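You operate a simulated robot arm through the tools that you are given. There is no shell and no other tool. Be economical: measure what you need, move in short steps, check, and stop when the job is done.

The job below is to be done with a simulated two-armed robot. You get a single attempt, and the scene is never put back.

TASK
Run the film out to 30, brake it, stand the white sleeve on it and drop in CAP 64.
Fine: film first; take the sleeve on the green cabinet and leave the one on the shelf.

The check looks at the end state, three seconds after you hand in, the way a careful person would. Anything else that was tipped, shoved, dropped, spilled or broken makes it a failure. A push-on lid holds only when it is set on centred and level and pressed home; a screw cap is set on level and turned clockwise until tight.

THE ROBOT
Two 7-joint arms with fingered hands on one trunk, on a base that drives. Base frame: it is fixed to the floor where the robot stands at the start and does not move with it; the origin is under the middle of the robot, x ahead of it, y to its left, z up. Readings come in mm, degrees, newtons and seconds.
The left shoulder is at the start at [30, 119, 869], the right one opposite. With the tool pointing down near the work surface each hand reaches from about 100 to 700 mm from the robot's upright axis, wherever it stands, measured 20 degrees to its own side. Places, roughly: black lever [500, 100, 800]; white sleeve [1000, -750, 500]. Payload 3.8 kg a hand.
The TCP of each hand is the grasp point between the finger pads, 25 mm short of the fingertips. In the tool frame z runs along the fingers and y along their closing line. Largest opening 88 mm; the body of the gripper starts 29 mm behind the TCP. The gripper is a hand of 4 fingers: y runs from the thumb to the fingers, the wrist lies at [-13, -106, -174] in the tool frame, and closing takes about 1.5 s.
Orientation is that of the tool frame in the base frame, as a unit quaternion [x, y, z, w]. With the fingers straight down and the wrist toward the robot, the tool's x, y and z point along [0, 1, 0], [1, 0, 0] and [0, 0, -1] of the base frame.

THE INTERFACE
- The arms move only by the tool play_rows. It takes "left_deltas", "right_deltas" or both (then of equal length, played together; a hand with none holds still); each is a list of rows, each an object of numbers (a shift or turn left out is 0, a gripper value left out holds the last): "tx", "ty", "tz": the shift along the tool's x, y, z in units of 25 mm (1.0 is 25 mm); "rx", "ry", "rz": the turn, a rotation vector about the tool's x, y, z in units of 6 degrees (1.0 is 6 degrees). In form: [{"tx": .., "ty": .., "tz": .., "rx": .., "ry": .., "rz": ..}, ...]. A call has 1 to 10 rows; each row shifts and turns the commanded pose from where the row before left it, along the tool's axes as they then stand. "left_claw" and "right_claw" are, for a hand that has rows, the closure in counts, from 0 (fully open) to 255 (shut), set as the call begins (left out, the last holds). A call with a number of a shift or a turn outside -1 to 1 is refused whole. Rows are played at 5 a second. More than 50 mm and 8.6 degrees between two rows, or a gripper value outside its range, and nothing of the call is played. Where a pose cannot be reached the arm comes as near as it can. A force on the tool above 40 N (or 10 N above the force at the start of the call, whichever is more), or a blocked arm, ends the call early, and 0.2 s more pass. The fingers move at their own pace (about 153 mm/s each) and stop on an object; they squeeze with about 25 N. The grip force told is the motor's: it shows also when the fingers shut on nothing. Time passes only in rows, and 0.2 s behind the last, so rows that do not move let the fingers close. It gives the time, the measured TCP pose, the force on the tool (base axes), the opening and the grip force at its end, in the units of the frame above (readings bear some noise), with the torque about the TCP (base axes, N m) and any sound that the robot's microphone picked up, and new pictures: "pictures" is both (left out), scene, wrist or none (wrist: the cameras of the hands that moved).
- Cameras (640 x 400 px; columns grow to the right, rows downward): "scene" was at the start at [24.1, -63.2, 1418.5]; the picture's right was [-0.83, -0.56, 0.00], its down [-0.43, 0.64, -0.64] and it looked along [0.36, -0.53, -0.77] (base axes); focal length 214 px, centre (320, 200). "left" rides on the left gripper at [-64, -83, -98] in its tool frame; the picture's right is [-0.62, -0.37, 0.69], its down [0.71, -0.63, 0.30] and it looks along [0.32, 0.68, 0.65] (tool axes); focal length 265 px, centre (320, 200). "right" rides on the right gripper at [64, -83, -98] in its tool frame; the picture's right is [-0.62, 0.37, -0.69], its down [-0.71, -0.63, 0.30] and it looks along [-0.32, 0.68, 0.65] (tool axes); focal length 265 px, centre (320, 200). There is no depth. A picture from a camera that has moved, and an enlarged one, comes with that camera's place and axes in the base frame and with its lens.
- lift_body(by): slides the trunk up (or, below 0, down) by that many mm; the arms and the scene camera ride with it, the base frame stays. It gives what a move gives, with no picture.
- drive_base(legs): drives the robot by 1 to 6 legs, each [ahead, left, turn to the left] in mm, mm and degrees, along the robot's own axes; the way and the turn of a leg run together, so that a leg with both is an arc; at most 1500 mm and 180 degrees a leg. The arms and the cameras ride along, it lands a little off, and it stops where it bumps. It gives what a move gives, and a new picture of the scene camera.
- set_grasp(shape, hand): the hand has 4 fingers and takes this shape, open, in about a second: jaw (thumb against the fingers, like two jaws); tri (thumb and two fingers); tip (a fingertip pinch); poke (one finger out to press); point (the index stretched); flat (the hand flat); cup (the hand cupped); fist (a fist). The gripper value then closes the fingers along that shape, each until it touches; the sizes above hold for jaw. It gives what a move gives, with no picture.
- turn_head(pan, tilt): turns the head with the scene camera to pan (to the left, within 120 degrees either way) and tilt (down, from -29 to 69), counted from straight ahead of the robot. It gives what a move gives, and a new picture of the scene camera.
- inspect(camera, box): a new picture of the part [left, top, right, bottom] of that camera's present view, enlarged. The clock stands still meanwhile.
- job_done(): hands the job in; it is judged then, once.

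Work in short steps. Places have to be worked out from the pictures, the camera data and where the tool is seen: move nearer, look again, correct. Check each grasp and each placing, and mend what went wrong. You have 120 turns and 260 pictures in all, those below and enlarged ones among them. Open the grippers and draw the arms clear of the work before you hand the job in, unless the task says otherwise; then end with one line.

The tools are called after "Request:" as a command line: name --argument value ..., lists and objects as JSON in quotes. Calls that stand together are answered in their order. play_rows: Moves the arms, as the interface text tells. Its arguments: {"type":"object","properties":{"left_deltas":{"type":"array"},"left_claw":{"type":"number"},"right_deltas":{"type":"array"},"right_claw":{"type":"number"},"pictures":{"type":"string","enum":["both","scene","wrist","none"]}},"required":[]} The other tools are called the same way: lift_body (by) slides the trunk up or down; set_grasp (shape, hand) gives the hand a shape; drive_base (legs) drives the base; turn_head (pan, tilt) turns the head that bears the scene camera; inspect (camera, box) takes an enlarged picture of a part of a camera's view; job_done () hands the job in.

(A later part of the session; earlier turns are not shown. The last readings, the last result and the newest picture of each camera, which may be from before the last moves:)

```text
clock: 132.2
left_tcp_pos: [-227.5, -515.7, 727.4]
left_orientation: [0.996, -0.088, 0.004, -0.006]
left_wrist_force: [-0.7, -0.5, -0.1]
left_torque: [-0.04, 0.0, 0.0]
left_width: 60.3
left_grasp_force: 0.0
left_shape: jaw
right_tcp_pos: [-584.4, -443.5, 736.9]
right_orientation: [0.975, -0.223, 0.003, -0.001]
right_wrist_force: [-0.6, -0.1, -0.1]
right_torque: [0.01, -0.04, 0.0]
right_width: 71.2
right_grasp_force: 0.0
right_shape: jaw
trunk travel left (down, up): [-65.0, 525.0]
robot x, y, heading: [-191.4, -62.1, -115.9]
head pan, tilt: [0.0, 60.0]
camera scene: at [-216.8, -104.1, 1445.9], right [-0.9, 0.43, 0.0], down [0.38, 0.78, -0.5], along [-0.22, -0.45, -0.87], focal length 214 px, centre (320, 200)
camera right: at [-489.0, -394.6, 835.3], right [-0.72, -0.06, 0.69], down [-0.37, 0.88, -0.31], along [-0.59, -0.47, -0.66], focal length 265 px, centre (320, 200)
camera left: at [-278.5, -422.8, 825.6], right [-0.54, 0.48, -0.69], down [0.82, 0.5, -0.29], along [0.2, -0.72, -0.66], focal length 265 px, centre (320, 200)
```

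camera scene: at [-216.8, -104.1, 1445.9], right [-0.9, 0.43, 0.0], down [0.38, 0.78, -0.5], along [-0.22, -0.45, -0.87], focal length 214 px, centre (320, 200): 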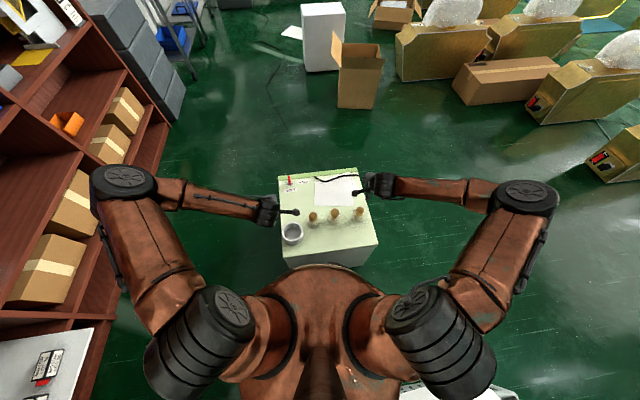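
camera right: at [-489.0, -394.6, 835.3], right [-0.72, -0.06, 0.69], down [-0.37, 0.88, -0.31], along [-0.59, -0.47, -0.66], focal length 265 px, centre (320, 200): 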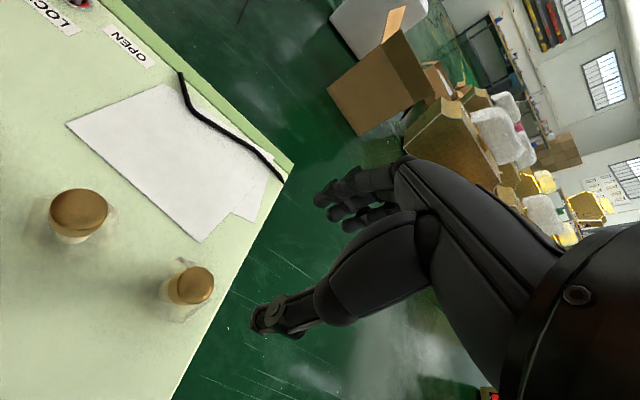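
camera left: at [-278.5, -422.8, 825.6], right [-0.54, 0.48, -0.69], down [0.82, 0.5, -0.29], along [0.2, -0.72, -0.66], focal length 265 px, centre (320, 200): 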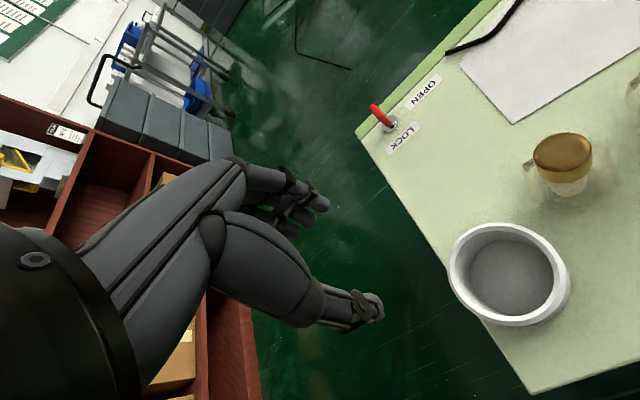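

Refined: sleeve centre (−265,−488), CAP 64 (−583,−438). I lower both hands partway.

Request:
play_rows --left_deltas '[{"tx": -0.83, "ty": 0.46}, {"tx": -0.83, "ty": 0.46}, {"tz": 1}, {"tz": 1}, {"tz": 1}, {"tz": 1}, {"tz": 1}, {"tz": 1}]' --right_deltas '[{"ty": -0.22}, {}, {"tz": 0.8}, {"tz": 0.8}, {"tz": 0.8}, {"tz": 0.8}, {"tz": 0.8}, {"tz": 0.8}]' --pictures "both"

Request:
inspect --camera "scene" --box '[250, 160, 390, 270]'

```text
clock: 134.0
left_tcp_pos: [-272.3, -530.6, 577.4]
left_orientation: [0.996, -0.089, 0.004, -0.006]
left_wrist_force: [0.2, 0.6, -0.1]
left_torque: [0.0, -0.02, 0.0]
left_width: 60.4
left_grasp_force: 0.2
left_shape: jaw
right_tcp_pos: [-586.3, -426.8, 625.0]
right_orientation: [0.975, -0.223, 0.004, -0.001]
right_wrist_force: [-0.2, 0.2, -0.3]
right_torque: [-0.01, 0.02, -0.01]
right_width: 71.0
right_grasp_force: 0.0
right_shape: jaw
right hand out of reach, approached as far as the arm can: row 8
trunk travel left (down, up): [-65.0, 525.0]
robot x, y, heading: [-197.4, -64.2, -115.6]
head pan, tilt: [0.0, 60.0]
camera scene: at [-216.3, -103.6, 1445.9], right [-0.9, 0.43, 0.0], down [0.38, 0.78, -0.5], along [-0.22, -0.45, -0.87], focal length 214 px, centre (320, 200)
camera right: at [-491.5, -378.0, 724.3], right [-0.72, -0.06, 0.69], down [-0.37, 0.88, -0.31], along [-0.58, -0.47, -0.66], focal length 265 px, centre (320, 200)
camera left: at [-321.7, -437.4, 675.5], right [-0.54, 0.48, -0.69], down [0.82, 0.5, -0.29], along [0.2, -0.72, -0.66], focal length 265 px, centre (320, 200)
```

scene: 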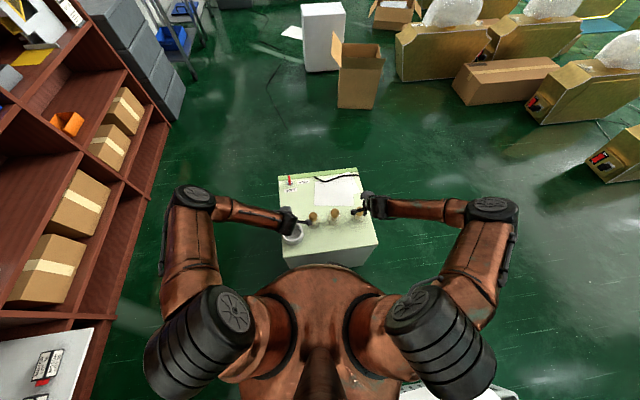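
right: 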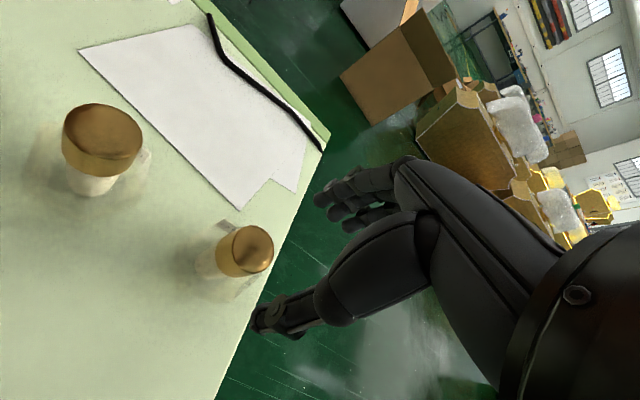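
left: 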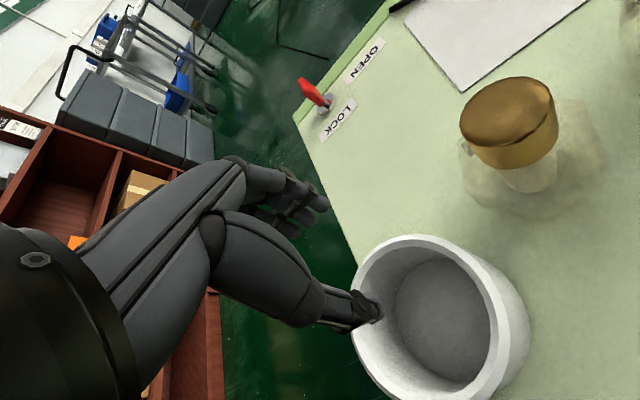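

```text
3.64 times, centred on (320, 215) of scene
camera zoom: at [-216.3, -103.6, 1445.9], right [-0.9, 0.43, 0.0], down [0.38, 0.78, -0.5], along [-0.22, -0.45, -0.87], focal length 780 px, centre (320, 146)
```

zoom: 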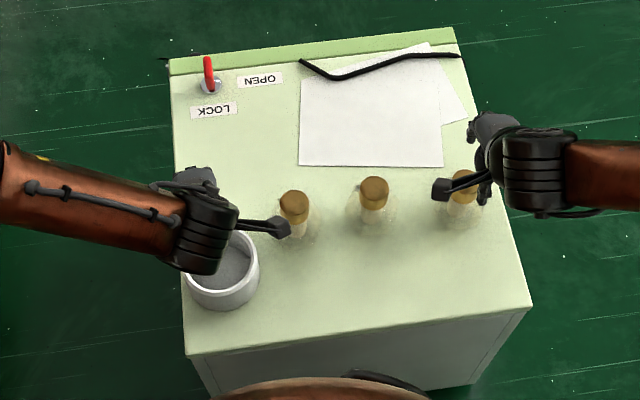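

Both hands are aligned with their targets but the right arm is at its low reach limit. Lowering the trunk 62 mm brings both hands straight down around their targets.

Request:
lift_body --by -62

Request:
play_rows --left_deltas '[{"tz": 0.1}]' --right_deltas '[{"ty": 0.4}]' --pictures "wrist"

```text
clock: 135.0
left_tcp_pos: [-270.9, -529.7, 515.8]
left_orientation: [0.996, -0.09, 0.004, -0.006]
left_wrist_force: [-0.5, -0.1, -0.8]
left_torque: [-0.01, 0.05, 0.01]
left_width: 60.2
left_grasp_force: 0.0
left_shape: jaw
right_tcp_pos: [-586.1, -426.7, 564.3]
right_orientation: [0.975, -0.224, 0.002, -0.001]
right_wrist_force: [0.2, 0.2, 0.0]
right_torque: [0.02, 0.01, 0.02]
right_width: 71.1
right_grasp_force: 0.0
right_shape: jaw
trunk travel left (down, up): [-3.0, 587.0]
robot x, y, heading: [-194.0, -60.2, -115.9]
head pan, tilt: [0.0, 60.0]
```

```text
clock: 135.4
left_tcp_pos: [-272.3, -529.5, 511.8]
left_orientation: [0.996, -0.089, 0.004, -0.006]
left_wrist_force: [0.0, 0.7, 1.3]
left_torque: [0.0, -0.02, -0.01]
left_width: 60.3
left_grasp_force: 0.0
left_shape: jaw
right_tcp_pos: [-592.5, -431.9, 567.2]
right_orientation: [0.974, -0.225, 0.003, -0.002]
right_wrist_force: [0.0, -0.5, 0.1]
right_torque: [-0.01, 0.02, 0.0]
right_width: 71.0
right_grasp_force: 0.1
right_shape: jaw
right hand out of reach, approached as far as the arm can: row 1
trunk travel left (down, up): [-3.0, 587.0]
robot x, y, heading: [-195.9, -60.1, -115.9]
head pan, tilt: [0.0, 60.0]
camera right: at [-497.8, -383.5, 665.3], right [-0.72, -0.06, 0.69], down [-0.37, 0.88, -0.31], along [-0.58, -0.47, -0.66], focal length 265 px, centre (320, 200)
camera left: at [-321.7, -437.3, 611.5], right [-0.54, 0.48, -0.69], down [0.82, 0.5, -0.29], along [0.2, -0.72, -0.66], focal length 265 px, centre (320, 200)
```

right: 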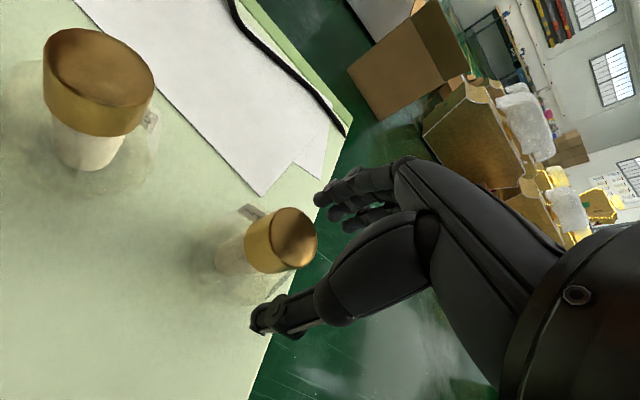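
left: 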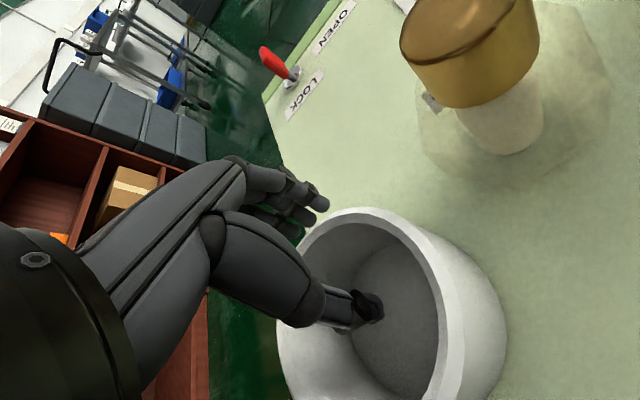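

The thumb is inside the sleeve. I close the left hand on the wall.

Request:
play_rows --left_deltas '[{}, {}, {}, {}, {}, {}, {}, {}, {}]' --left_claw 255 --pictures "wrist"

```text
clock: 137.4
left_tcp_pos: [-270.6, -530.6, 511.8]
left_orientation: [0.996, -0.089, 0.003, -0.007]
left_wrist_force: [0.4, 0.3, 0.0]
left_torque: [0.0, 0.01, 0.04]
left_width: 1.0
left_grasp_force: 25.1
left_shape: jaw
right_tcp_pos: [-592.0, -431.9, 567.3]
right_orientation: [0.975, -0.223, 0.004, 0.0]
right_wrist_force: [-0.2, 0.6, -0.5]
right_torque: [0.0, 0.0, -0.01]
right_width: 70.9
right_grasp_force: 0.0
right_shape: jaw
trunk travel left (down, up): [-3.0, 587.0]
robot x, y, heading: [-198.0, -63.2, -115.8]
head pan, tilt: [0.0, 60.0]
camera left: at [-321.7, -437.2, 611.4], right [-0.54, 0.48, -0.69], down [0.82, 0.5, -0.29], along [0.2, -0.72, -0.66], focal length 265 px, centre (320, 200)
```

left: 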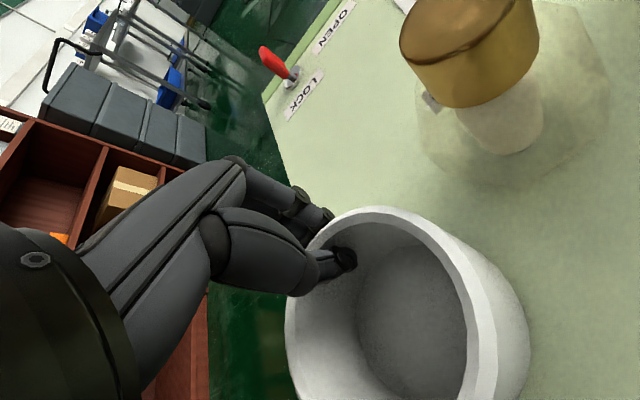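

Width reads 1 mm; I lift the left hand 20 mm to see if the sleeve comes with it.

Request:
play_rows --left_deltas '[{"tz": -0.4}, {"tz": -0.4}, {}]' --pictures "wrist"

Request:
inspect --camera "scene" --box '[250, 180, 390, 270]'

```text
clock: 138.2
left_tcp_pos: [-271.4, -530.5, 531.7]
left_orientation: [0.996, -0.089, 0.003, -0.005]
left_wrist_force: [0.4, 0.9, -0.8]
left_torque: [-0.01, -0.02, -0.02]
left_width: 0.9
left_grasp_force: 25.2
left_shape: jaw
right_tcp_pos: [-591.9, -432.5, 566.8]
right_orientation: [0.975, -0.223, 0.003, -0.001]
right_wrist_force: [-0.5, 0.0, 0.3]
right_torque: [0.01, -0.01, -0.01]
right_width: 71.1
right_grasp_force: 0.1
right_shape: jaw
trunk travel left (down, up): [-3.0, 587.0]
robot x, y, heading: [-196.9, -61.9, -115.6]
head pan, tilt: [0.0, 60.0]
camera left: at [-322.0, -437.2, 631.2], right [-0.54, 0.48, -0.69], down [0.82, 0.5, -0.29], along [0.2, -0.72, -0.66], focal length 265 px, centre (320, 200)
```

left: 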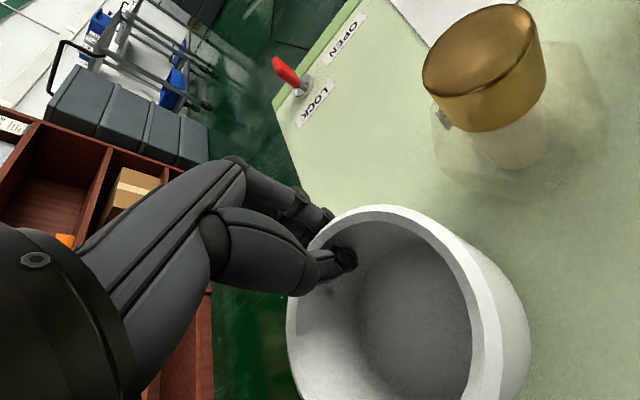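

```text
4.44 times, centred on (320, 225) of scene
camera zoom: at [-216.3, -103.6, 1383.9], right [-0.9, 0.43, 0.0], down [0.38, 0.78, -0.5], along [-0.22, -0.45, -0.87], focal length 953 px, centre (320, 89)
```

zoom: 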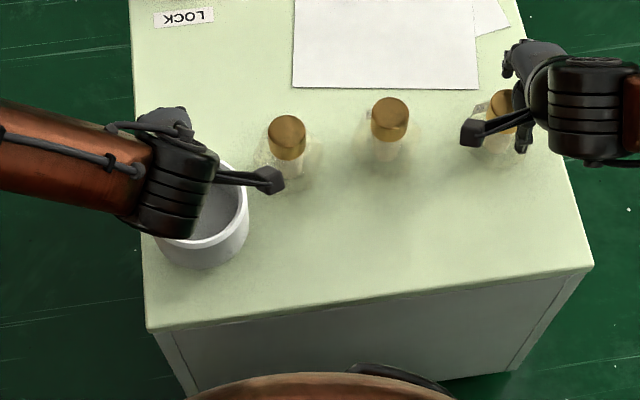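

The sleeve is held and lifted. I raise it further and try lowering the right hand on CAP 64.

Request:
play_rows --left_deltas '[{"tz": -1}, {"tz": -1}, {"tz": -1}, {"tz": -1}]' --right_deltas '[{"tx": 0.3, "ty": 0.1}, {}, {"tz": 0.4}, {"tz": 0.4}]' --pictures "both"

```text
clock: 139.2
left_tcp_pos: [-270.7, -532.3, 633.2]
left_orientation: [0.996, -0.088, 0.004, -0.006]
left_wrist_force: [0.2, 1.5, -1.4]
left_torque: [-0.02, 0.02, -0.02]
left_width: 1.1
left_grasp_force: 24.8
left_shape: jaw
right_tcp_pos: [-592.8, -422.9, 558.1]
right_orientation: [0.975, -0.223, 0.004, -0.001]
right_wrist_force: [-0.4, -0.1, 1.3]
right_torque: [0.02, 0.01, 0.03]
right_width: 71.2
right_grasp_force: 0.1
right_shape: jaw
right hand out of reach, approached as far as the arm can: row 1, 3, 4
trunk travel left (down, up): [-3.0, 587.0]
robot x, y, heading: [-196.1, -63.6, -115.7]
head pan, tilt: [0.0, 60.0]
camera scene: at [-216.3, -103.4, 1383.9], right [-0.9, 0.43, 0.0], down [0.38, 0.78, -0.5], along [-0.22, -0.45, -0.87], focal length 214 px, centre (320, 200)
camera right: at [-498.6, -376.3, 656.8], right [-0.72, -0.06, 0.69], down [-0.37, 0.88, -0.31], along [-0.58, -0.47, -0.66], focal length 265 px, centre (320, 200)
camera left: at [-322.0, -438.1, 731.2], right [-0.54, 0.48, -0.69], down [0.82, 0.5, -0.29], along [0.2, -0.72, -0.66], focal length 265 px, centre (320, 200)
```

scene: 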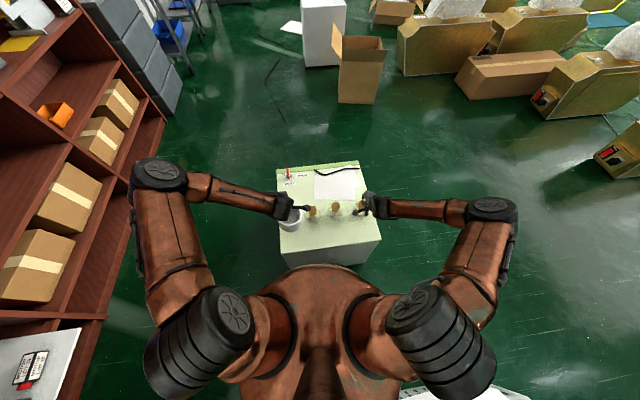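
right: 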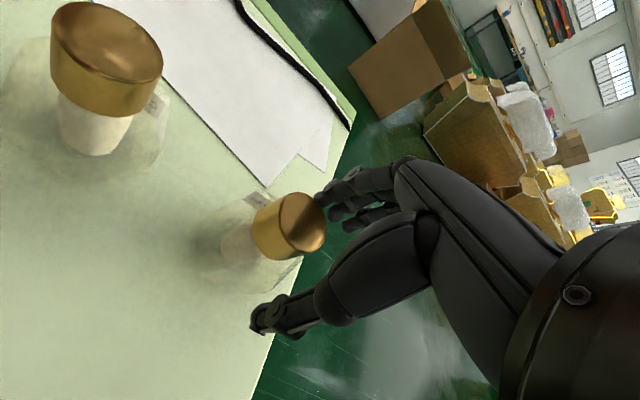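
left: 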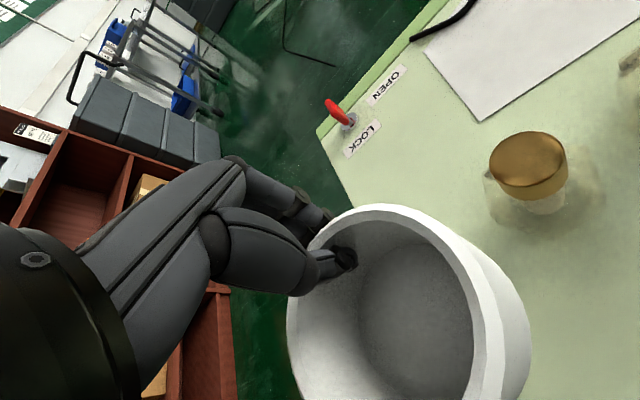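

The right arm is limited in this yaw; the left reached low with its hand radially aligned. I raise the right hand, yaw it 20° outward and line up again.

Request:
play_rows --right_deltas '[{"tz": -1}, {"tz": -1, "rz": 0.84}, {"rz": 0.84}, {"rz": 0.84}, {"rz": 0.84}, {"tx": 0.7, "ty": 0.07}, {}]' --pictures "wrist"

```text
clock: 140.8
left_tcp_pos: [-270.8, -531.8, 633.1]
left_orientation: [0.996, -0.089, 0.003, -0.006]
left_wrist_force: [0.2, 0.5, -0.9]
left_torque: [-0.01, 0.0, -0.01]
left_width: 1.0
left_grasp_force: 25.1
left_shape: jaw
right_tcp_pos: [-589.4, -427.1, 614.2]
right_orientation: [0.921, -0.39, 0.003, -0.002]
right_wrist_force: [-0.4, 0.9, 0.2]
right_torque: [0.02, 0.01, -0.02]
right_width: 70.9
right_grasp_force: 0.1
right_shape: jaw
right hand out of reach, approached as far as the arm can: row 6
trunk travel left (down, up): [-3.0, 587.0]
robot x, y, heading: [-195.7, -60.4, -115.6]
head pan, tilt: [0.0, 60.0]
camera right: at [-484.4, -415.7, 713.0], right [-0.7, 0.19, 0.69], down [-0.04, 0.95, -0.3], along [-0.71, -0.24, -0.66], focal length 265 px, centre (320, 200)
```

right: 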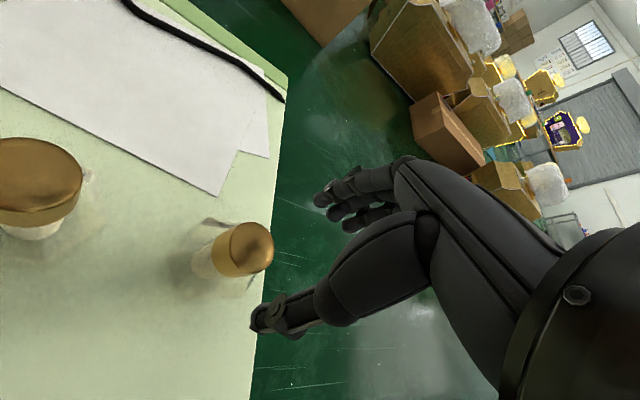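

Still limited. I raise and pull back the right arm to free its redundancy, then come down again.

Request:
play_rows --right_deltas '[{"tz": -1}, {"tz": -1}, {"tz": -1, "ty": -1}, {"tz": -1, "ty": -1}, {"tz": -1, "ty": -1}, {"tz": -1, "ty": -1}, {"tz": -1, "tx": 1}, {"tz": -1, "tx": 1}, {"tz": -1, "tx": 1}, {"tz": -1}]' --pictures "none"

Request:
play_rows --right_deltas '[{"tz": 1}, {"tz": 1}, {"tz": 1, "ty": 1}, {"tz": 1, "ty": 1}, {"tz": 1, "ty": 1}, {"tz": 1, "ty": 1}, {"tz": 1, "tx": -0.8}, {"tz": 1, "tx": -0.8}, {"tz": 1, "tx": -0.8}, {"tz": 1}]' --pictures "scene"

```text
clock: 143.0
left_tcp_pos: [-271.6, -531.0, 632.5]
left_orientation: [0.996, -0.089, 0.004, -0.006]
left_wrist_force: [-0.6, -0.3, -1.3]
left_torque: [-0.01, 0.0, 0.03]
left_width: 0.8
left_grasp_force: 25.1
left_shape: jaw
right_tcp_pos: [-501.8, -382.8, 845.5]
right_orientation: [0.92, -0.391, 0.003, -0.002]
right_wrist_force: [-0.2, -1.2, 0.0]
right_torque: [-0.02, 0.02, 0.02]
right_width: 70.9
right_grasp_force: 0.1
right_shape: jaw
right hand out of reach, approached as far as the arm can: row 8, 9, 10
trunk travel left (down, up): [-3.0, 587.0]
robot x, y, heading: [-197.1, -60.8, -115.8]
head pan, tilt: [0.0, 60.0]
```

```text
clock: 145.2
left_tcp_pos: [-271.0, -532.1, 632.0]
left_orientation: [0.996, -0.089, 0.004, -0.005]
left_wrist_force: [-0.1, 0.6, -1.1]
left_torque: [-0.03, 0.01, -0.01]
left_width: 0.8
left_grasp_force: 25.0
left_shape: jaw
right_tcp_pos: [-613.5, -407.1, 593.4]
right_orientation: [0.921, -0.39, 0.003, -0.001]
right_wrist_force: [-0.5, 0.1, -0.2]
right_torque: [0.01, 0.0, -0.03]
right_width: 70.8
right_grasp_force: 0.0
right_shape: jaw
trunk travel left (down, up): [-3.0, 587.0]
robot x, y, heading: [-196.4, -61.3, -115.6]
head pan, tilt: [0.0, 60.0]
camera scene: at [-216.2, -103.8, 1383.9], right [-0.9, 0.43, 0.0], down [0.38, 0.78, -0.5], along [-0.22, -0.45, -0.87], focal length 214 px, centre (320, 200)
```

scene: 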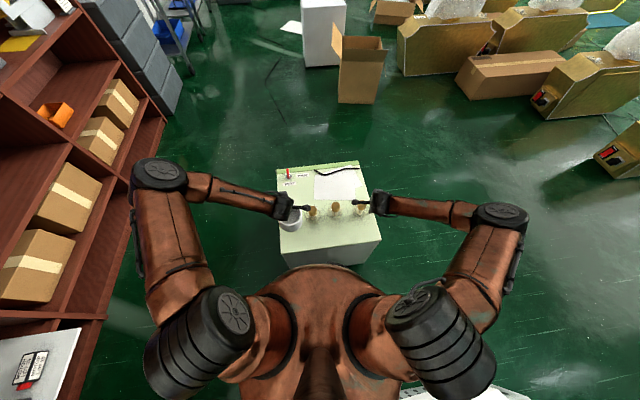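

Request:
play_rows --right_deltas '[{"tx": 0.6}, {"tx": 0.6}, {"tx": 0.5}, {}]' --pictures "wrist"

```text
clock: 146.2
left_tcp_pos: [-271.9, -531.1, 631.8]
left_orientation: [0.996, -0.09, 0.003, -0.006]
left_wrist_force: [-0.4, -0.6, -0.2]
left_torque: [-0.05, -0.01, 0.0]
left_width: 1.0
left_grasp_force: 25.2
left_shape: jaw
right_tcp_pos: [-592.6, -424.8, 605.1]
right_orientation: [0.92, -0.391, 0.002, -0.002]
right_wrist_force: [0.5, -0.7, -0.3]
right_torque: [0.02, -0.03, 0.02]
right_width: 70.9
right_grasp_force: 0.2
right_shape: jaw
right hand out of reach, approached as far as the arm can: row 2, 3
trunk travel left (down, up): [-3.0, 587.0]
robot x, y, heading: [-196.6, -63.2, -115.8]
head pan, tilt: [0.0, 60.0]
camera right: at [-487.3, -411.7, 704.0], right [-0.7, 0.19, 0.69], down [-0.04, 0.95, -0.3], along [-0.71, -0.24, -0.66], focal length 265 px, centre (320, 200)
```

right: 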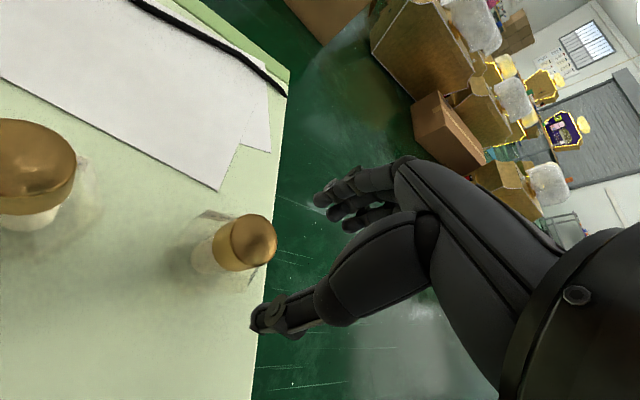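

Low reach is only limited inward. I turn the base 6° left so the cap lies further to the right, and shift the hand accordingly.

Request:
drive_base --legs '[[0, 0, 6]]'

Request:
play_rows --right_deltas '[{"tx": -0.8, "ty": -0.08}, {"tx": -0.8, "ty": -0.08}, {}]' --pictures "wrist"

```text
clock: 147.2
left_tcp_pos: [-220.9, -536.5, 632.5]
left_orientation: [0.999, -0.036, 0.003, -0.005]
left_wrist_force: [0.6, 0.1, 0.4]
left_torque: [-0.07, -0.02, -0.02]
left_width: 1.2
left_grasp_force: 24.5
left_shape: jaw
right_tcp_pos: [-551.8, -463.3, 604.9]
right_orientation: [0.94, -0.34, 0.003, -0.002]
right_wrist_force: [-0.3, 0.0, -0.4]
right_torque: [0.05, -0.02, 0.0]
right_width: 71.0
right_grasp_force: 0.1
right_shape: jaw
trunk travel left (down, up): [-3.0, 587.0]
robot x, y, heading: [-196.6, -61.3, -109.8]
head pan, tilt: [0.0, 60.0]
camera scene: at [-211.5, -105.6, 1383.9], right [-0.94, 0.34, 0.0], down [0.29, 0.82, -0.5], along [-0.17, -0.47, -0.87], focal length 214 px, centre (320, 200)
```

scene: 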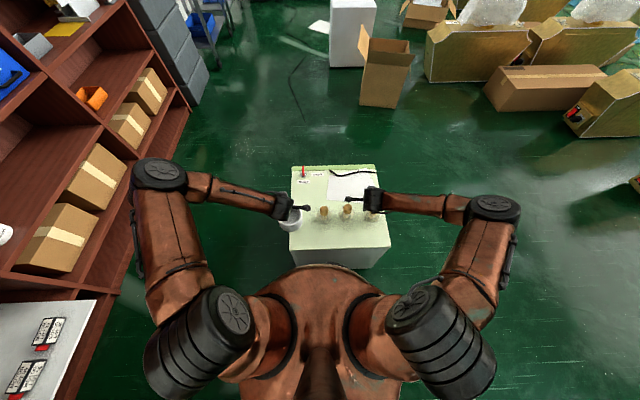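

```text
clock: 148.0
left_tcp_pos: [-222.9, -535.9, 632.2]
left_orientation: [0.999, -0.035, 0.003, -0.005]
left_wrist_force: [-0.1, 0.9, -0.3]
left_torque: [0.0, 0.03, -0.01]
left_width: 1.1
left_grasp_force: 25.3
left_shape: jaw
right_tcp_pos: [-581.0, -436.1, 605.3]
right_orientation: [0.94, -0.34, 0.003, -0.002]
right_wrist_force: [0.9, 0.5, 0.2]
right_torque: [0.01, -0.02, 0.0]
right_width: 71.0
right_grasp_force: 0.0
right_shape: jaw
trunk travel left (down, up): [-3.0, 587.0]
robot x, y, heading: [-192.6, -59.4, -109.7]
head pan, tilt: [0.0, 60.0]
camera right: at [-477.3, -412.2, 703.7], right [-0.72, 0.11, 0.69], down [-0.14, 0.94, -0.3], along [-0.68, -0.32, -0.66], focal length 265 px, centre (320, 200)
```

right: 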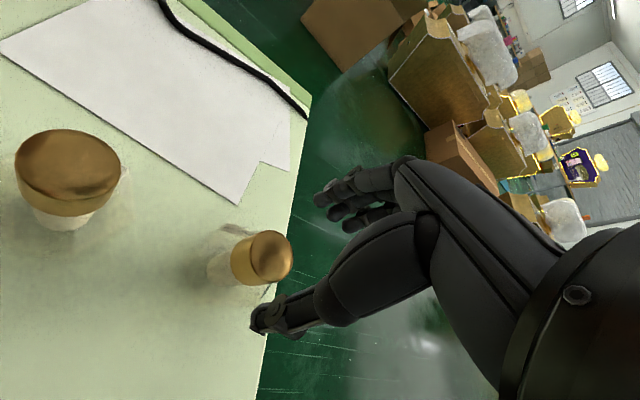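

The cap is centred at (−582,−438) under the hand. I descend around the gold top.

Request:
play_rows --right_deltas '[{"tz": 0.8}, {"tz": 0.8}, {"tz": 0.8}, {}]' --pictures "wrist"

```text
clock: 149.0
left_tcp_pos: [-220.8, -536.2, 632.7]
left_orientation: [0.999, -0.036, 0.004, -0.006]
left_wrist_force: [-0.3, -0.4, -0.4]
left_torque: [-0.04, 0.01, 0.0]
left_width: 1.1
left_grasp_force: 25.0
left_shape: jaw
right_tcp_pos: [-581.2, -434.9, 547.1]
right_orientation: [0.94, -0.341, 0.003, -0.001]
right_wrist_force: [0.4, 0.1, 0.0]
right_torque: [0.02, 0.01, -0.02]
right_width: 71.1
right_grasp_force: 0.1
right_shape: jaw
trunk travel left (down, up): [-3.0, 587.0]
robot x, y, heading: [-194.7, -60.2, -109.5]
head pan, tilt: [0.0, 60.0]
camera right: at [-477.5, -410.2, 645.0], right [-0.72, 0.11, 0.69], down [-0.14, 0.94, -0.3], along [-0.68, -0.32, -0.66], focal length 265 px, centre (320, 200)
```

right: 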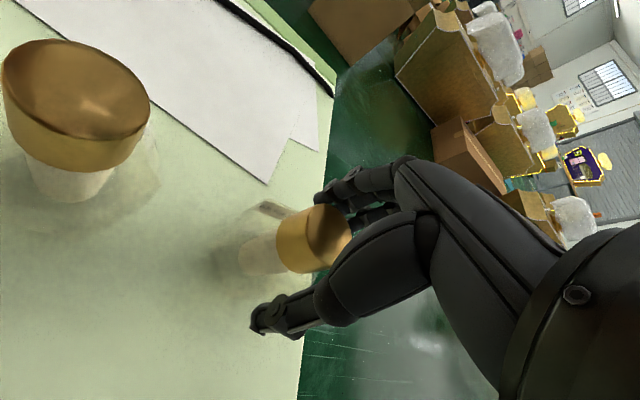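

Gold top sits between thumb and fingers. I go 6 mm lower and close.

Request:
play_rows --right_deltas '[{"tz": 0.25, "tx": 0.1}, {}]' --pictures "none"

Request:
play_rows --right_deltas '[{}, {}, {}, {}, {}, {}, {}, {}]' --right_claw 255 --pictures "wrist"

```text
clock: 149.6
left_tcp_pos: [-221.2, -537.7, 632.4]
left_orientation: [0.999, -0.036, 0.004, -0.006]
left_wrist_force: [0.1, 0.1, -1.2]
left_torque: [-0.03, 0.0, 0.01]
left_width: 1.2
left_grasp_force: 25.2
left_shape: jaw
right_tcp_pos: [-580.8, -433.7, 546.2]
right_orientation: [0.94, -0.34, 0.003, -0.002]
right_wrist_force: [-0.4, 0.9, -0.2]
right_torque: [0.0, -0.02, 0.02]
right_width: 70.6
right_grasp_force: 0.0
right_shape: jaw
right hand out of reach, approached as far as the arm can: row 1
trunk travel left (down, up): [-3.0, 587.0]
robot x, y, heading: [-195.2, -63.9, -109.9]
head pan, tilt: [0.0, 60.0]
```

```text
clock: 151.4
left_tcp_pos: [-221.1, -536.6, 632.7]
left_orientation: [0.999, -0.036, 0.003, -0.006]
left_wrist_force: [0.1, 1.2, -0.5]
left_torque: [-0.01, 0.0, -0.01]
left_width: 1.2
left_grasp_force: 25.5
left_shape: jaw
right_tcp_pos: [-580.9, -433.5, 547.6]
right_orientation: [0.94, -0.34, 0.003, -0.002]
right_wrist_force: [0.2, 0.1, -0.5]
right_torque: [-0.02, -0.01, 0.0]
right_width: 30.3
right_grasp_force: 24.9
right_shape: jaw
trunk travel left (down, up): [-3.0, 587.0]
robot x, y, heading: [-194.8, -60.8, -109.4]
head pan, tilt: [0.0, 60.0]
camera right: at [-477.5, -410.3, 645.3], right [-0.72, 0.11, 0.69], down [-0.14, 0.94, -0.3], along [-0.68, -0.32, -0.66], focal length 265 px, centre (320, 200)
```

right: 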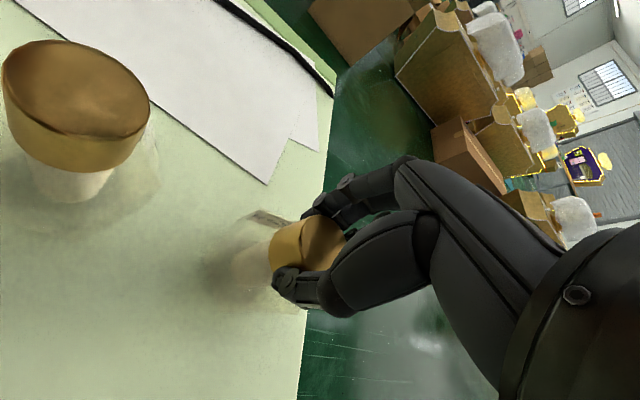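

Gripped at 30 mm width. I lift 60 mm and look at what comes up.

Request:
play_rows --right_deltas '[{"tz": -0.5}, {"tz": -0.7}, {"tz": -1}, {}]' --pictures "wrist"

Request:
inspect --camera "scene" --box '[270, 150, 410, 270]'

```text
clock: 152.4
left_tcp_pos: [-220.2, -536.1, 632.0]
left_orientation: [0.999, -0.036, 0.004, -0.005]
left_wrist_force: [0.7, -0.1, -0.3]
left_torque: [-0.03, -0.02, 0.03]
left_width: 1.2
left_grasp_force: 25.5
left_shape: jaw
right_tcp_pos: [-580.0, -433.9, 603.9]
right_orientation: [0.94, -0.341, 0.004, -0.001]
right_wrist_force: [0.6, 0.0, -1.5]
right_torque: [-0.03, 0.0, -0.02]
right_width: 29.9
right_grasp_force: 24.7
right_shape: jaw
trunk travel left (down, up): [-3.0, 587.0]
robot x, y, heading: [-194.5, -63.1, -109.7]
head pan, tilt: [0.0, 60.0]
camera right: at [-477.5, -410.5, 701.1], right [-0.72, 0.11, 0.69], down [-0.14, 0.94, -0.3], along [-0.68, -0.32, -0.66], focal length 265 px, centre (320, 200)
```

right: 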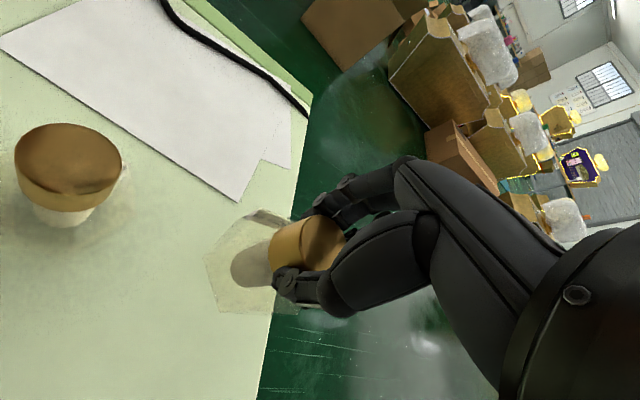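

```text
3.33 times, centred on (340, 210) of scene
camera zoom: at [-211.7, -105.6, 1383.9], right [-0.94, 0.34, 0.0], down [0.29, 0.82, -0.5], along [-0.17, -0.47, -0.87], focal length 715 px, centre (253, 167)
```

zoom: 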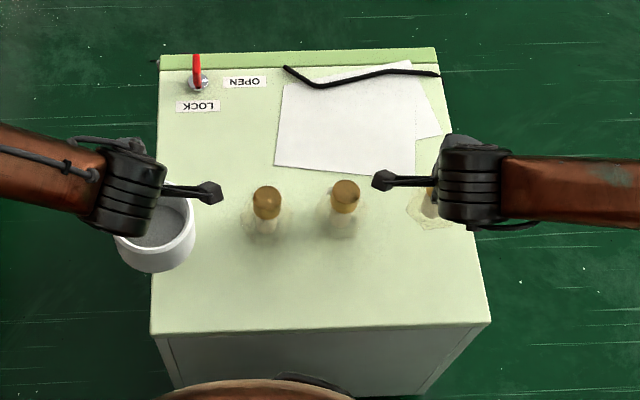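

The whole vial CAP 64 comes up. I raise and tuck the right hand a bit, then lift the trunk for travel.

Request:
play_rows --right_deltas '[{"tz": -1}, {"tz": -1}, {"tz": -1, "ty": -1}, {"tz": -1, "ty": -1}, {"tz": -1, "ty": -1}, {"tz": -1, "ty": -1}]' --left_deltas '[{"tz": -0.5}, {"tz": -0.5}, {"tz": -0.5}, {"tz": -0.5}, {"tz": -0.5}, {"tz": -0.5}]' --pictures "none"

Request:
lift_body --by 260

Request:
drive_base --legs '[[0, 0, 80], [0, 0, 69.7]]'

```text
clock: 153.8
left_tcp_pos: [-221.7, -537.2, 707.7]
left_orientation: [0.999, -0.035, 0.003, -0.006]
left_wrist_force: [-0.5, 0.5, -1.5]
left_torque: [-0.04, 0.03, -0.02]
left_width: 1.0
left_grasp_force: 25.1
left_shape: jaw
right_tcp_pos: [-518.0, -355.5, 752.5]
right_orientation: [0.94, -0.341, 0.003, -0.002]
right_wrist_force: [0.5, -0.2, -1.8]
right_torque: [0.03, -0.01, 0.0]
right_width: 29.9
right_grasp_force: 25.3
right_shape: jaw
trunk travel left (down, up): [-3.0, 587.0]
robot x, y, heading: [-199.4, -63.1, -109.9]
head pan, tilt: [0.0, 60.0]
```

```text
clock: 156.4
left_tcp_pos: [-222.7, -536.9, 966.4]
left_orientation: [0.999, -0.036, 0.003, -0.006]
left_wrist_force: [0.0, -0.2, 0.6]
left_torque: [0.0, 0.0, -0.01]
left_width: 0.9
left_grasp_force: 24.7
left_shape: jaw
right_tcp_pos: [-519.1, -357.0, 1012.4]
right_orientation: [0.94, -0.34, 0.003, -0.002]
right_wrist_force: [-0.4, -0.5, -2.0]
right_torque: [-0.02, 0.0, -0.05]
right_width: 30.2
right_grasp_force: 25.0
right_shape: jaw
trunk travel left (down, up): [-263.0, 327.0]
robot x, y, heading: [-200.6, -62.5, -109.8]
head pan, tilt: [0.0, 60.0]
```

```text
clock: 163.3
left_tcp_pos: [67.1, 334.6, 967.1]
left_orientation: [0.299, 0.954, -0.005, -0.005]
left_wrist_force: [-0.5, -0.4, -0.4]
left_torque: [0.01, -0.03, -0.01]
left_width: 0.7
left_grasp_force: 24.8
left_shape: jaw
right_tcp_pos: [230.6, 28.7, 1011.7]
right_orientation: [0.579, 0.816, -0.001, -0.004]
right_wrist_force: [0.2, 1.9, -1.2]
right_torque: [-0.03, -0.02, -0.03]
right_width: 29.4
right_grasp_force: 25.1
right_shape: jaw
trunk travel left (down, up): [-263.0, 327.0]
robot x, y, heading: [-199.9, -60.7, 39.6]
head pan, tilt: [0.0, 60.0]
camera scene: at [-159.4, -31.0, 1643.9], right [0.64, -0.77, 0.0], down [-0.67, -0.55, -0.5], along [0.39, 0.32, -0.87], focal length 214 px, centre (320, 200)
```

scene: 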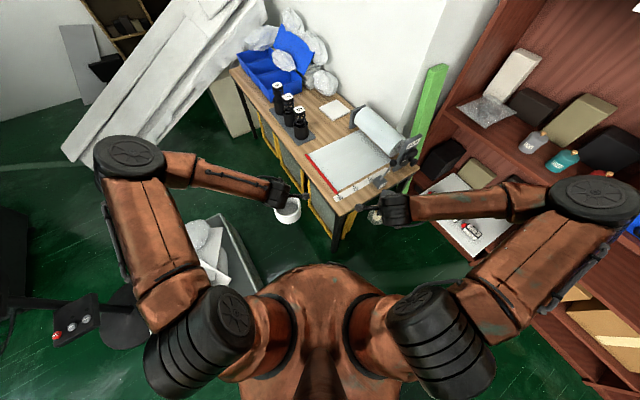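

Now I drive to (130,−150) beside the table.

Request:
drive_base --legs '[[197, -279, 0]]'

Request:
inspect --camera "scene" --box '[180, 60, 400, 240]'

```text
clock: 165.5
left_tcp_pos: [399.1, 242.6, 967.2]
left_orientation: [0.299, 0.954, -0.005, -0.005]
left_wrist_force: [-0.1, -0.3, -0.9]
left_torque: [0.05, 0.01, -0.02]
left_width: 1.0
left_grasp_force: 24.8
left_shape: jaw
right_tcp_pos: [560.8, -65.9, 1011.2]
right_orientation: [0.578, 0.816, -0.001, -0.004]
right_wrist_force: [0.8, 0.0, -1.0]
right_torque: [0.0, 0.03, 0.0]
right_width: 29.9
right_grasp_force: 25.1
right_shape: jaw
trunk travel left (down, up): [-263.0, 327.0]
robot x, y, heading: [130.5, -156.3, 39.5]
head pan, tilt: [0.0, 60.0]
camera scene: at [171.2, -122.6, 1643.9], right [0.64, -0.77, 0.0], down [-0.67, -0.55, -0.5], along [0.38, 0.32, -0.87], focal length 214 px, centre (320, 200)
```

scene: 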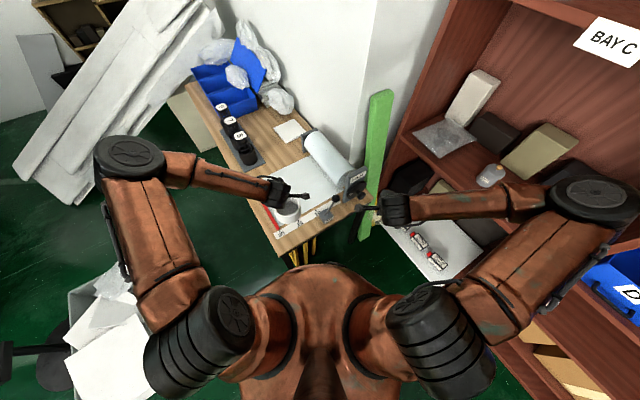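

```text
2.22 times, centred on (290, 150) of scene
camera zoom: at [171.2, -122.6, 1643.9], right [0.64, -0.77, 0.0], down [-0.67, -0.55, -0.5], along [0.38, 0.32, -0.87], focal length 477 px, centre (387, 311)
```

zoom: 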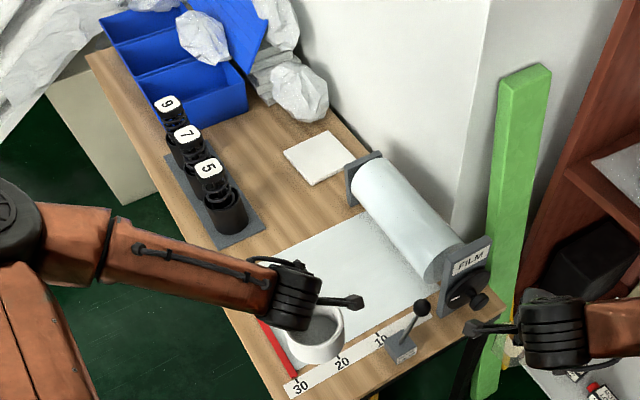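

Film is in view; I'll set the sleeve near (461,335), well inside the film. I move the left hand ahead 154 mm and start down.

Request:
play_rows --left_deltas '[{"ty": 1, "tz": 0.5}, {"ty": 1, "tz": 0.5}, {"ty": 1, "tz": 0.5}, {"ty": 1, "tz": 0.5}, {"ty": 1, "tz": 0.5}, {"ty": 1, "tz": 0.5}, {"tz": 1}, {"tz": 1}, {"tz": 1}, {}]' --pictures "wrist"

Request:
inspect --camera "scene" --box '[220, 100, 380, 250]'

```text
clock: 167.7
left_tcp_pos: [481.8, 366.2, 815.7]
left_orientation: [0.299, 0.954, -0.005, -0.005]
left_wrist_force: [-0.1, 0.6, -0.1]
left_torque: [-0.02, 0.0, 0.01]
left_width: 1.1
left_grasp_force: 25.2
left_shape: jaw
right_tcp_pos: [560.1, -66.1, 1011.3]
right_orientation: [0.579, 0.815, -0.001, -0.004]
right_wrist_force: [0.1, -0.6, -1.3]
right_torque: [-0.03, 0.04, -0.03]
right_width: 29.8
right_grasp_force: 24.5
right_shape: jaw
trunk travel left (down, up): [-263.0, 327.0]
robot x, y, heading: [130.4, -157.2, 39.7]
head pan, tilt: [0.0, 60.0]
camera left: at [486.9, 261.4, 913.7], right [0.29, -0.66, -0.69], down [-0.95, -0.11, -0.29], along [0.12, 0.74, -0.66], focal length 265 px, centre (320, 200)
```

left: 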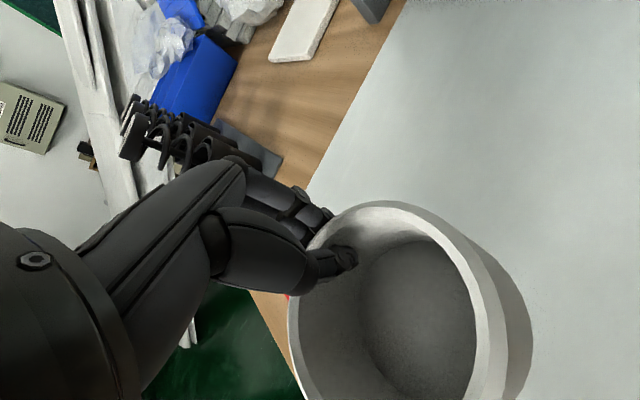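

```text
2.67 times, centred on (300, 175) of scene
camera zoom: at [170.0, -122.4, 1643.9], right [0.64, -0.77, 0.0], down [-0.67, -0.55, -0.5], along [0.39, 0.32, -0.87], focal length 572 px, centre (373, 267)
```

zoom: 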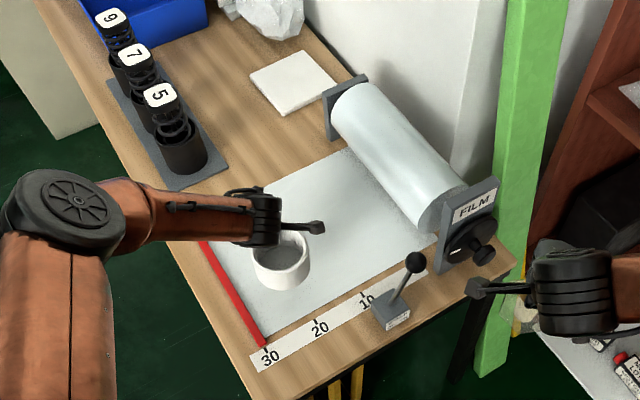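

The sleeve projects onto the film with about 85 mm margin to the edges. I descend, then creep to contact.

Request:
play_rows --left_deltas '[{"tz": 0.8}, {"tz": 0.8}, {"tz": 0.5}, {"tz": 0.15}, {"tz": 0.15}]' --pictures "none"

Request:
play_rows --left_deltas '[{"tz": 0.1}, {"tz": 0.1}]' --pictures "wrist"

```text
clock: 168.9
left_tcp_pos: [480.4, 365.1, 759.7]
left_orientation: [0.3, 0.954, -0.001, -0.004]
left_wrist_force: [-2.2, 0.2, 29.9]
left_torque: [0.03, 0.06, -0.01]
left_width: 1.8
left_grasp_force: 25.4
left_shape: jaw
right_tcp_pos: [559.6, -67.5, 1013.7]
right_orientation: [0.579, 0.815, 0.001, -0.004]
right_wrist_force: [0.7, 0.0, -1.5]
right_torque: [0.0, -0.01, 0.01]
right_width: 29.9
right_grasp_force: 25.5
right_shape: jaw
trunk travel left (down, up): [-263.0, 327.0]
robot x, y, heading: [134.0, -153.7, 39.4]
head pan, tilt: [0.0, 60.0]
```

```text
clock: 169.3
left_tcp_pos: [483.7, 369.7, 758.5]
left_orientation: [0.297, 0.955, 0.002, -0.002]
left_wrist_force: [-2.0, 2.9, 20.4]
left_torque: [-0.07, 0.1, -0.06]
left_width: 2.3
left_grasp_force: 24.7
left_shape: jaw
right_tcp_pos: [560.0, -65.1, 1011.5]
right_orientation: [0.578, 0.816, 0.0, -0.004]
right_wrist_force: [-0.4, 0.3, -1.3]
right_torque: [-0.01, -0.01, 0.0]
right_width: 29.8
right_grasp_force: 25.2
right_shape: jaw
trunk travel left (down, up): [-263.0, 327.0]
robot x, y, heading: [132.3, -155.0, 39.5]
head pan, tilt: [0.0, 60.0]
stopped in row 2 (left hand): the force on the tool passed its limit at 42 N (the readings are from after the stop); the commanded pose is now the measured one
camera left: at [488.7, 265.1, 857.0], right [0.3, -0.65, -0.7], down [-0.95, -0.11, -0.3], along [0.12, 0.75, -0.65], focal length 265 px, centre (320, 200)
```

left: 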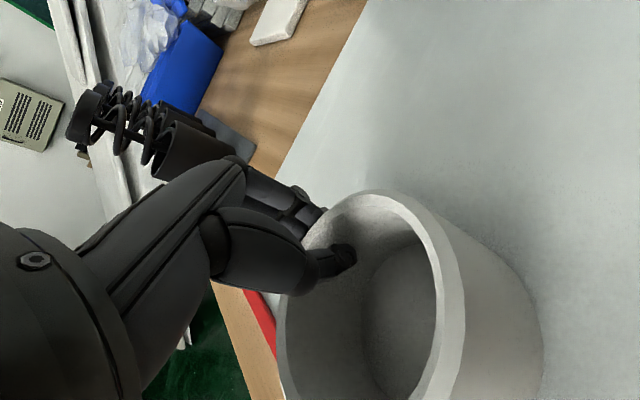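

Contact at z≈760: the sleeve stands on the film. I relieve the pressure 2 mm, open partly.

Request:
play_rows --left_deltas '[{"tz": -0.08}, {}]' --pictures "none"

Request:
play_rows --left_deltas '[{}, {}, {}, {}, {}]' --left_claw 130 --pictures "wrist"

```text
clock: 169.9
left_tcp_pos: [482.7, 367.4, 761.5]
left_orientation: [0.299, 0.954, 0.001, -0.003]
left_wrist_force: [-2.3, 2.3, 20.0]
left_torque: [0.09, 0.03, -0.03]
left_width: 2.1
left_grasp_force: 25.3
left_shape: jaw
right_tcp_pos: [558.7, -65.5, 1012.1]
right_orientation: [0.578, 0.816, 0.0, -0.004]
right_wrist_force: [0.4, -0.3, -0.7]
right_torque: [0.02, 0.03, 0.03]
right_width: 29.8
right_grasp_force: 24.8
right_shape: jaw
trunk travel left (down, up): [-263.0, 327.0]
robot x, y, heading: [130.9, -154.7, 39.6]
head pan, tilt: [0.0, 60.0]
```

```text
clock: 171.1
left_tcp_pos: [482.2, 366.3, 759.1]
left_orientation: [0.298, 0.954, -0.002, -0.003]
left_wrist_force: [0.2, -0.7, 0.4]
left_torque: [0.0, -0.02, 0.02]
left_width: 42.7
left_grasp_force: 0.1
left_shape: jaw
right_tcp_pos: [560.3, -65.0, 1011.2]
right_orientation: [0.578, 0.816, 0.0, -0.003]
right_wrist_force: [0.9, -0.9, -2.3]
right_torque: [0.06, 0.0, -0.01]
right_width: 29.7
right_grasp_force: 24.8
right_shape: jaw
trunk travel left (down, up): [-263.0, 327.0]
robot x, y, heading: [134.8, -155.3, 39.4]
head pan, tilt: [0.0, 60.0]
camera left: at [488.2, 262.9, 856.4], right [0.29, -0.66, -0.7], down [-0.95, -0.11, -0.3], along [0.12, 0.75, -0.65], focal length 265 px, centre (320, 200)
```

left: 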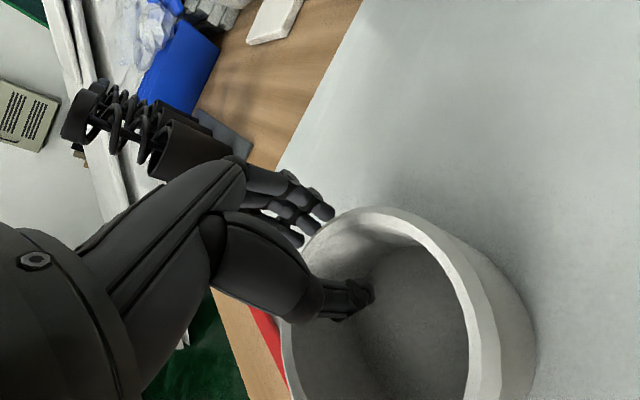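

Force is zero and the fingers are clear of the wall. I lift the hand straight up out of the sleeve and check.

Request:
play_rows --left_deltas '[{"tz": -1}, {"tz": -1}, {"tz": -1}, {"tz": -1}, {"tz": -1, "ty": -1}, {"tz": -1, "ty": -1}, {"ty": -1}, {"ty": -1}, {"ty": -1}, {"ty": -1}]' --pictures "scene"

Request:
inspect --camera "scene" --box '[230, 110, 350, 230]'

```text
clock: 173.3
left_tcp_pos: [397.5, 244.7, 909.8]
left_orientation: [0.299, 0.954, -0.001, -0.002]
left_wrist_force: [-0.2, -0.2, -0.6]
left_torque: [-0.01, -0.03, 0.0]
left_width: 42.6
left_grasp_force: 0.1
left_shape: jaw
right_tcp_pos: [559.9, -64.3, 1012.2]
right_orientation: [0.579, 0.815, -0.001, -0.004]
right_wrist_force: [0.6, -0.3, -0.6]
right_torque: [-0.01, 0.02, -0.02]
right_width: 29.8
right_grasp_force: 24.8
right_shape: jaw
trunk travel left (down, up): [-263.0, 327.0]
robot x, y, heading: [133.5, -153.7, 39.5]
head pan, tilt: [0.0, 60.0]
camera scene: at [169.7, -122.6, 1643.9], right [0.64, -0.77, 0.0], down [-0.67, -0.55, -0.5], along [0.39, 0.32, -0.87], focal length 214 px, centre (320, 200)
```

scene: 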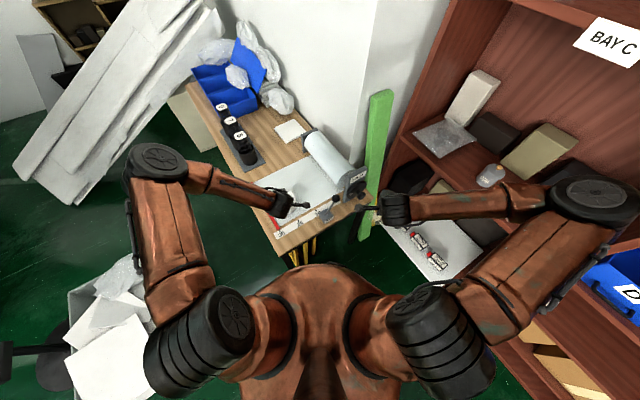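

```text
3.33 times, centred on (290, 170) of scene
camera zoom: at [169.7, -122.6, 1643.9], right [0.64, -0.77, 0.0], down [-0.67, -0.55, -0.5], along [0.39, 0.32, -0.87], focal length 715 px, centre (420, 300)
```

zoom: 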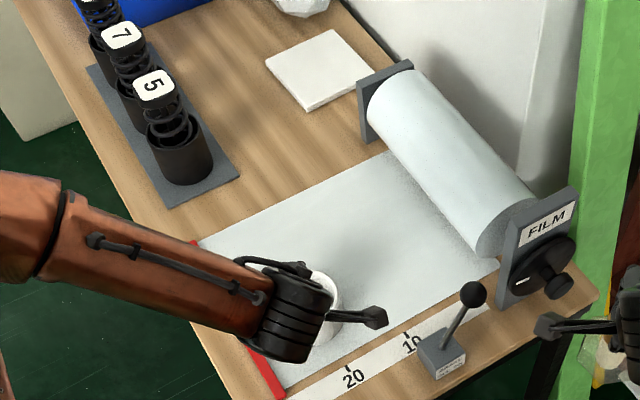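

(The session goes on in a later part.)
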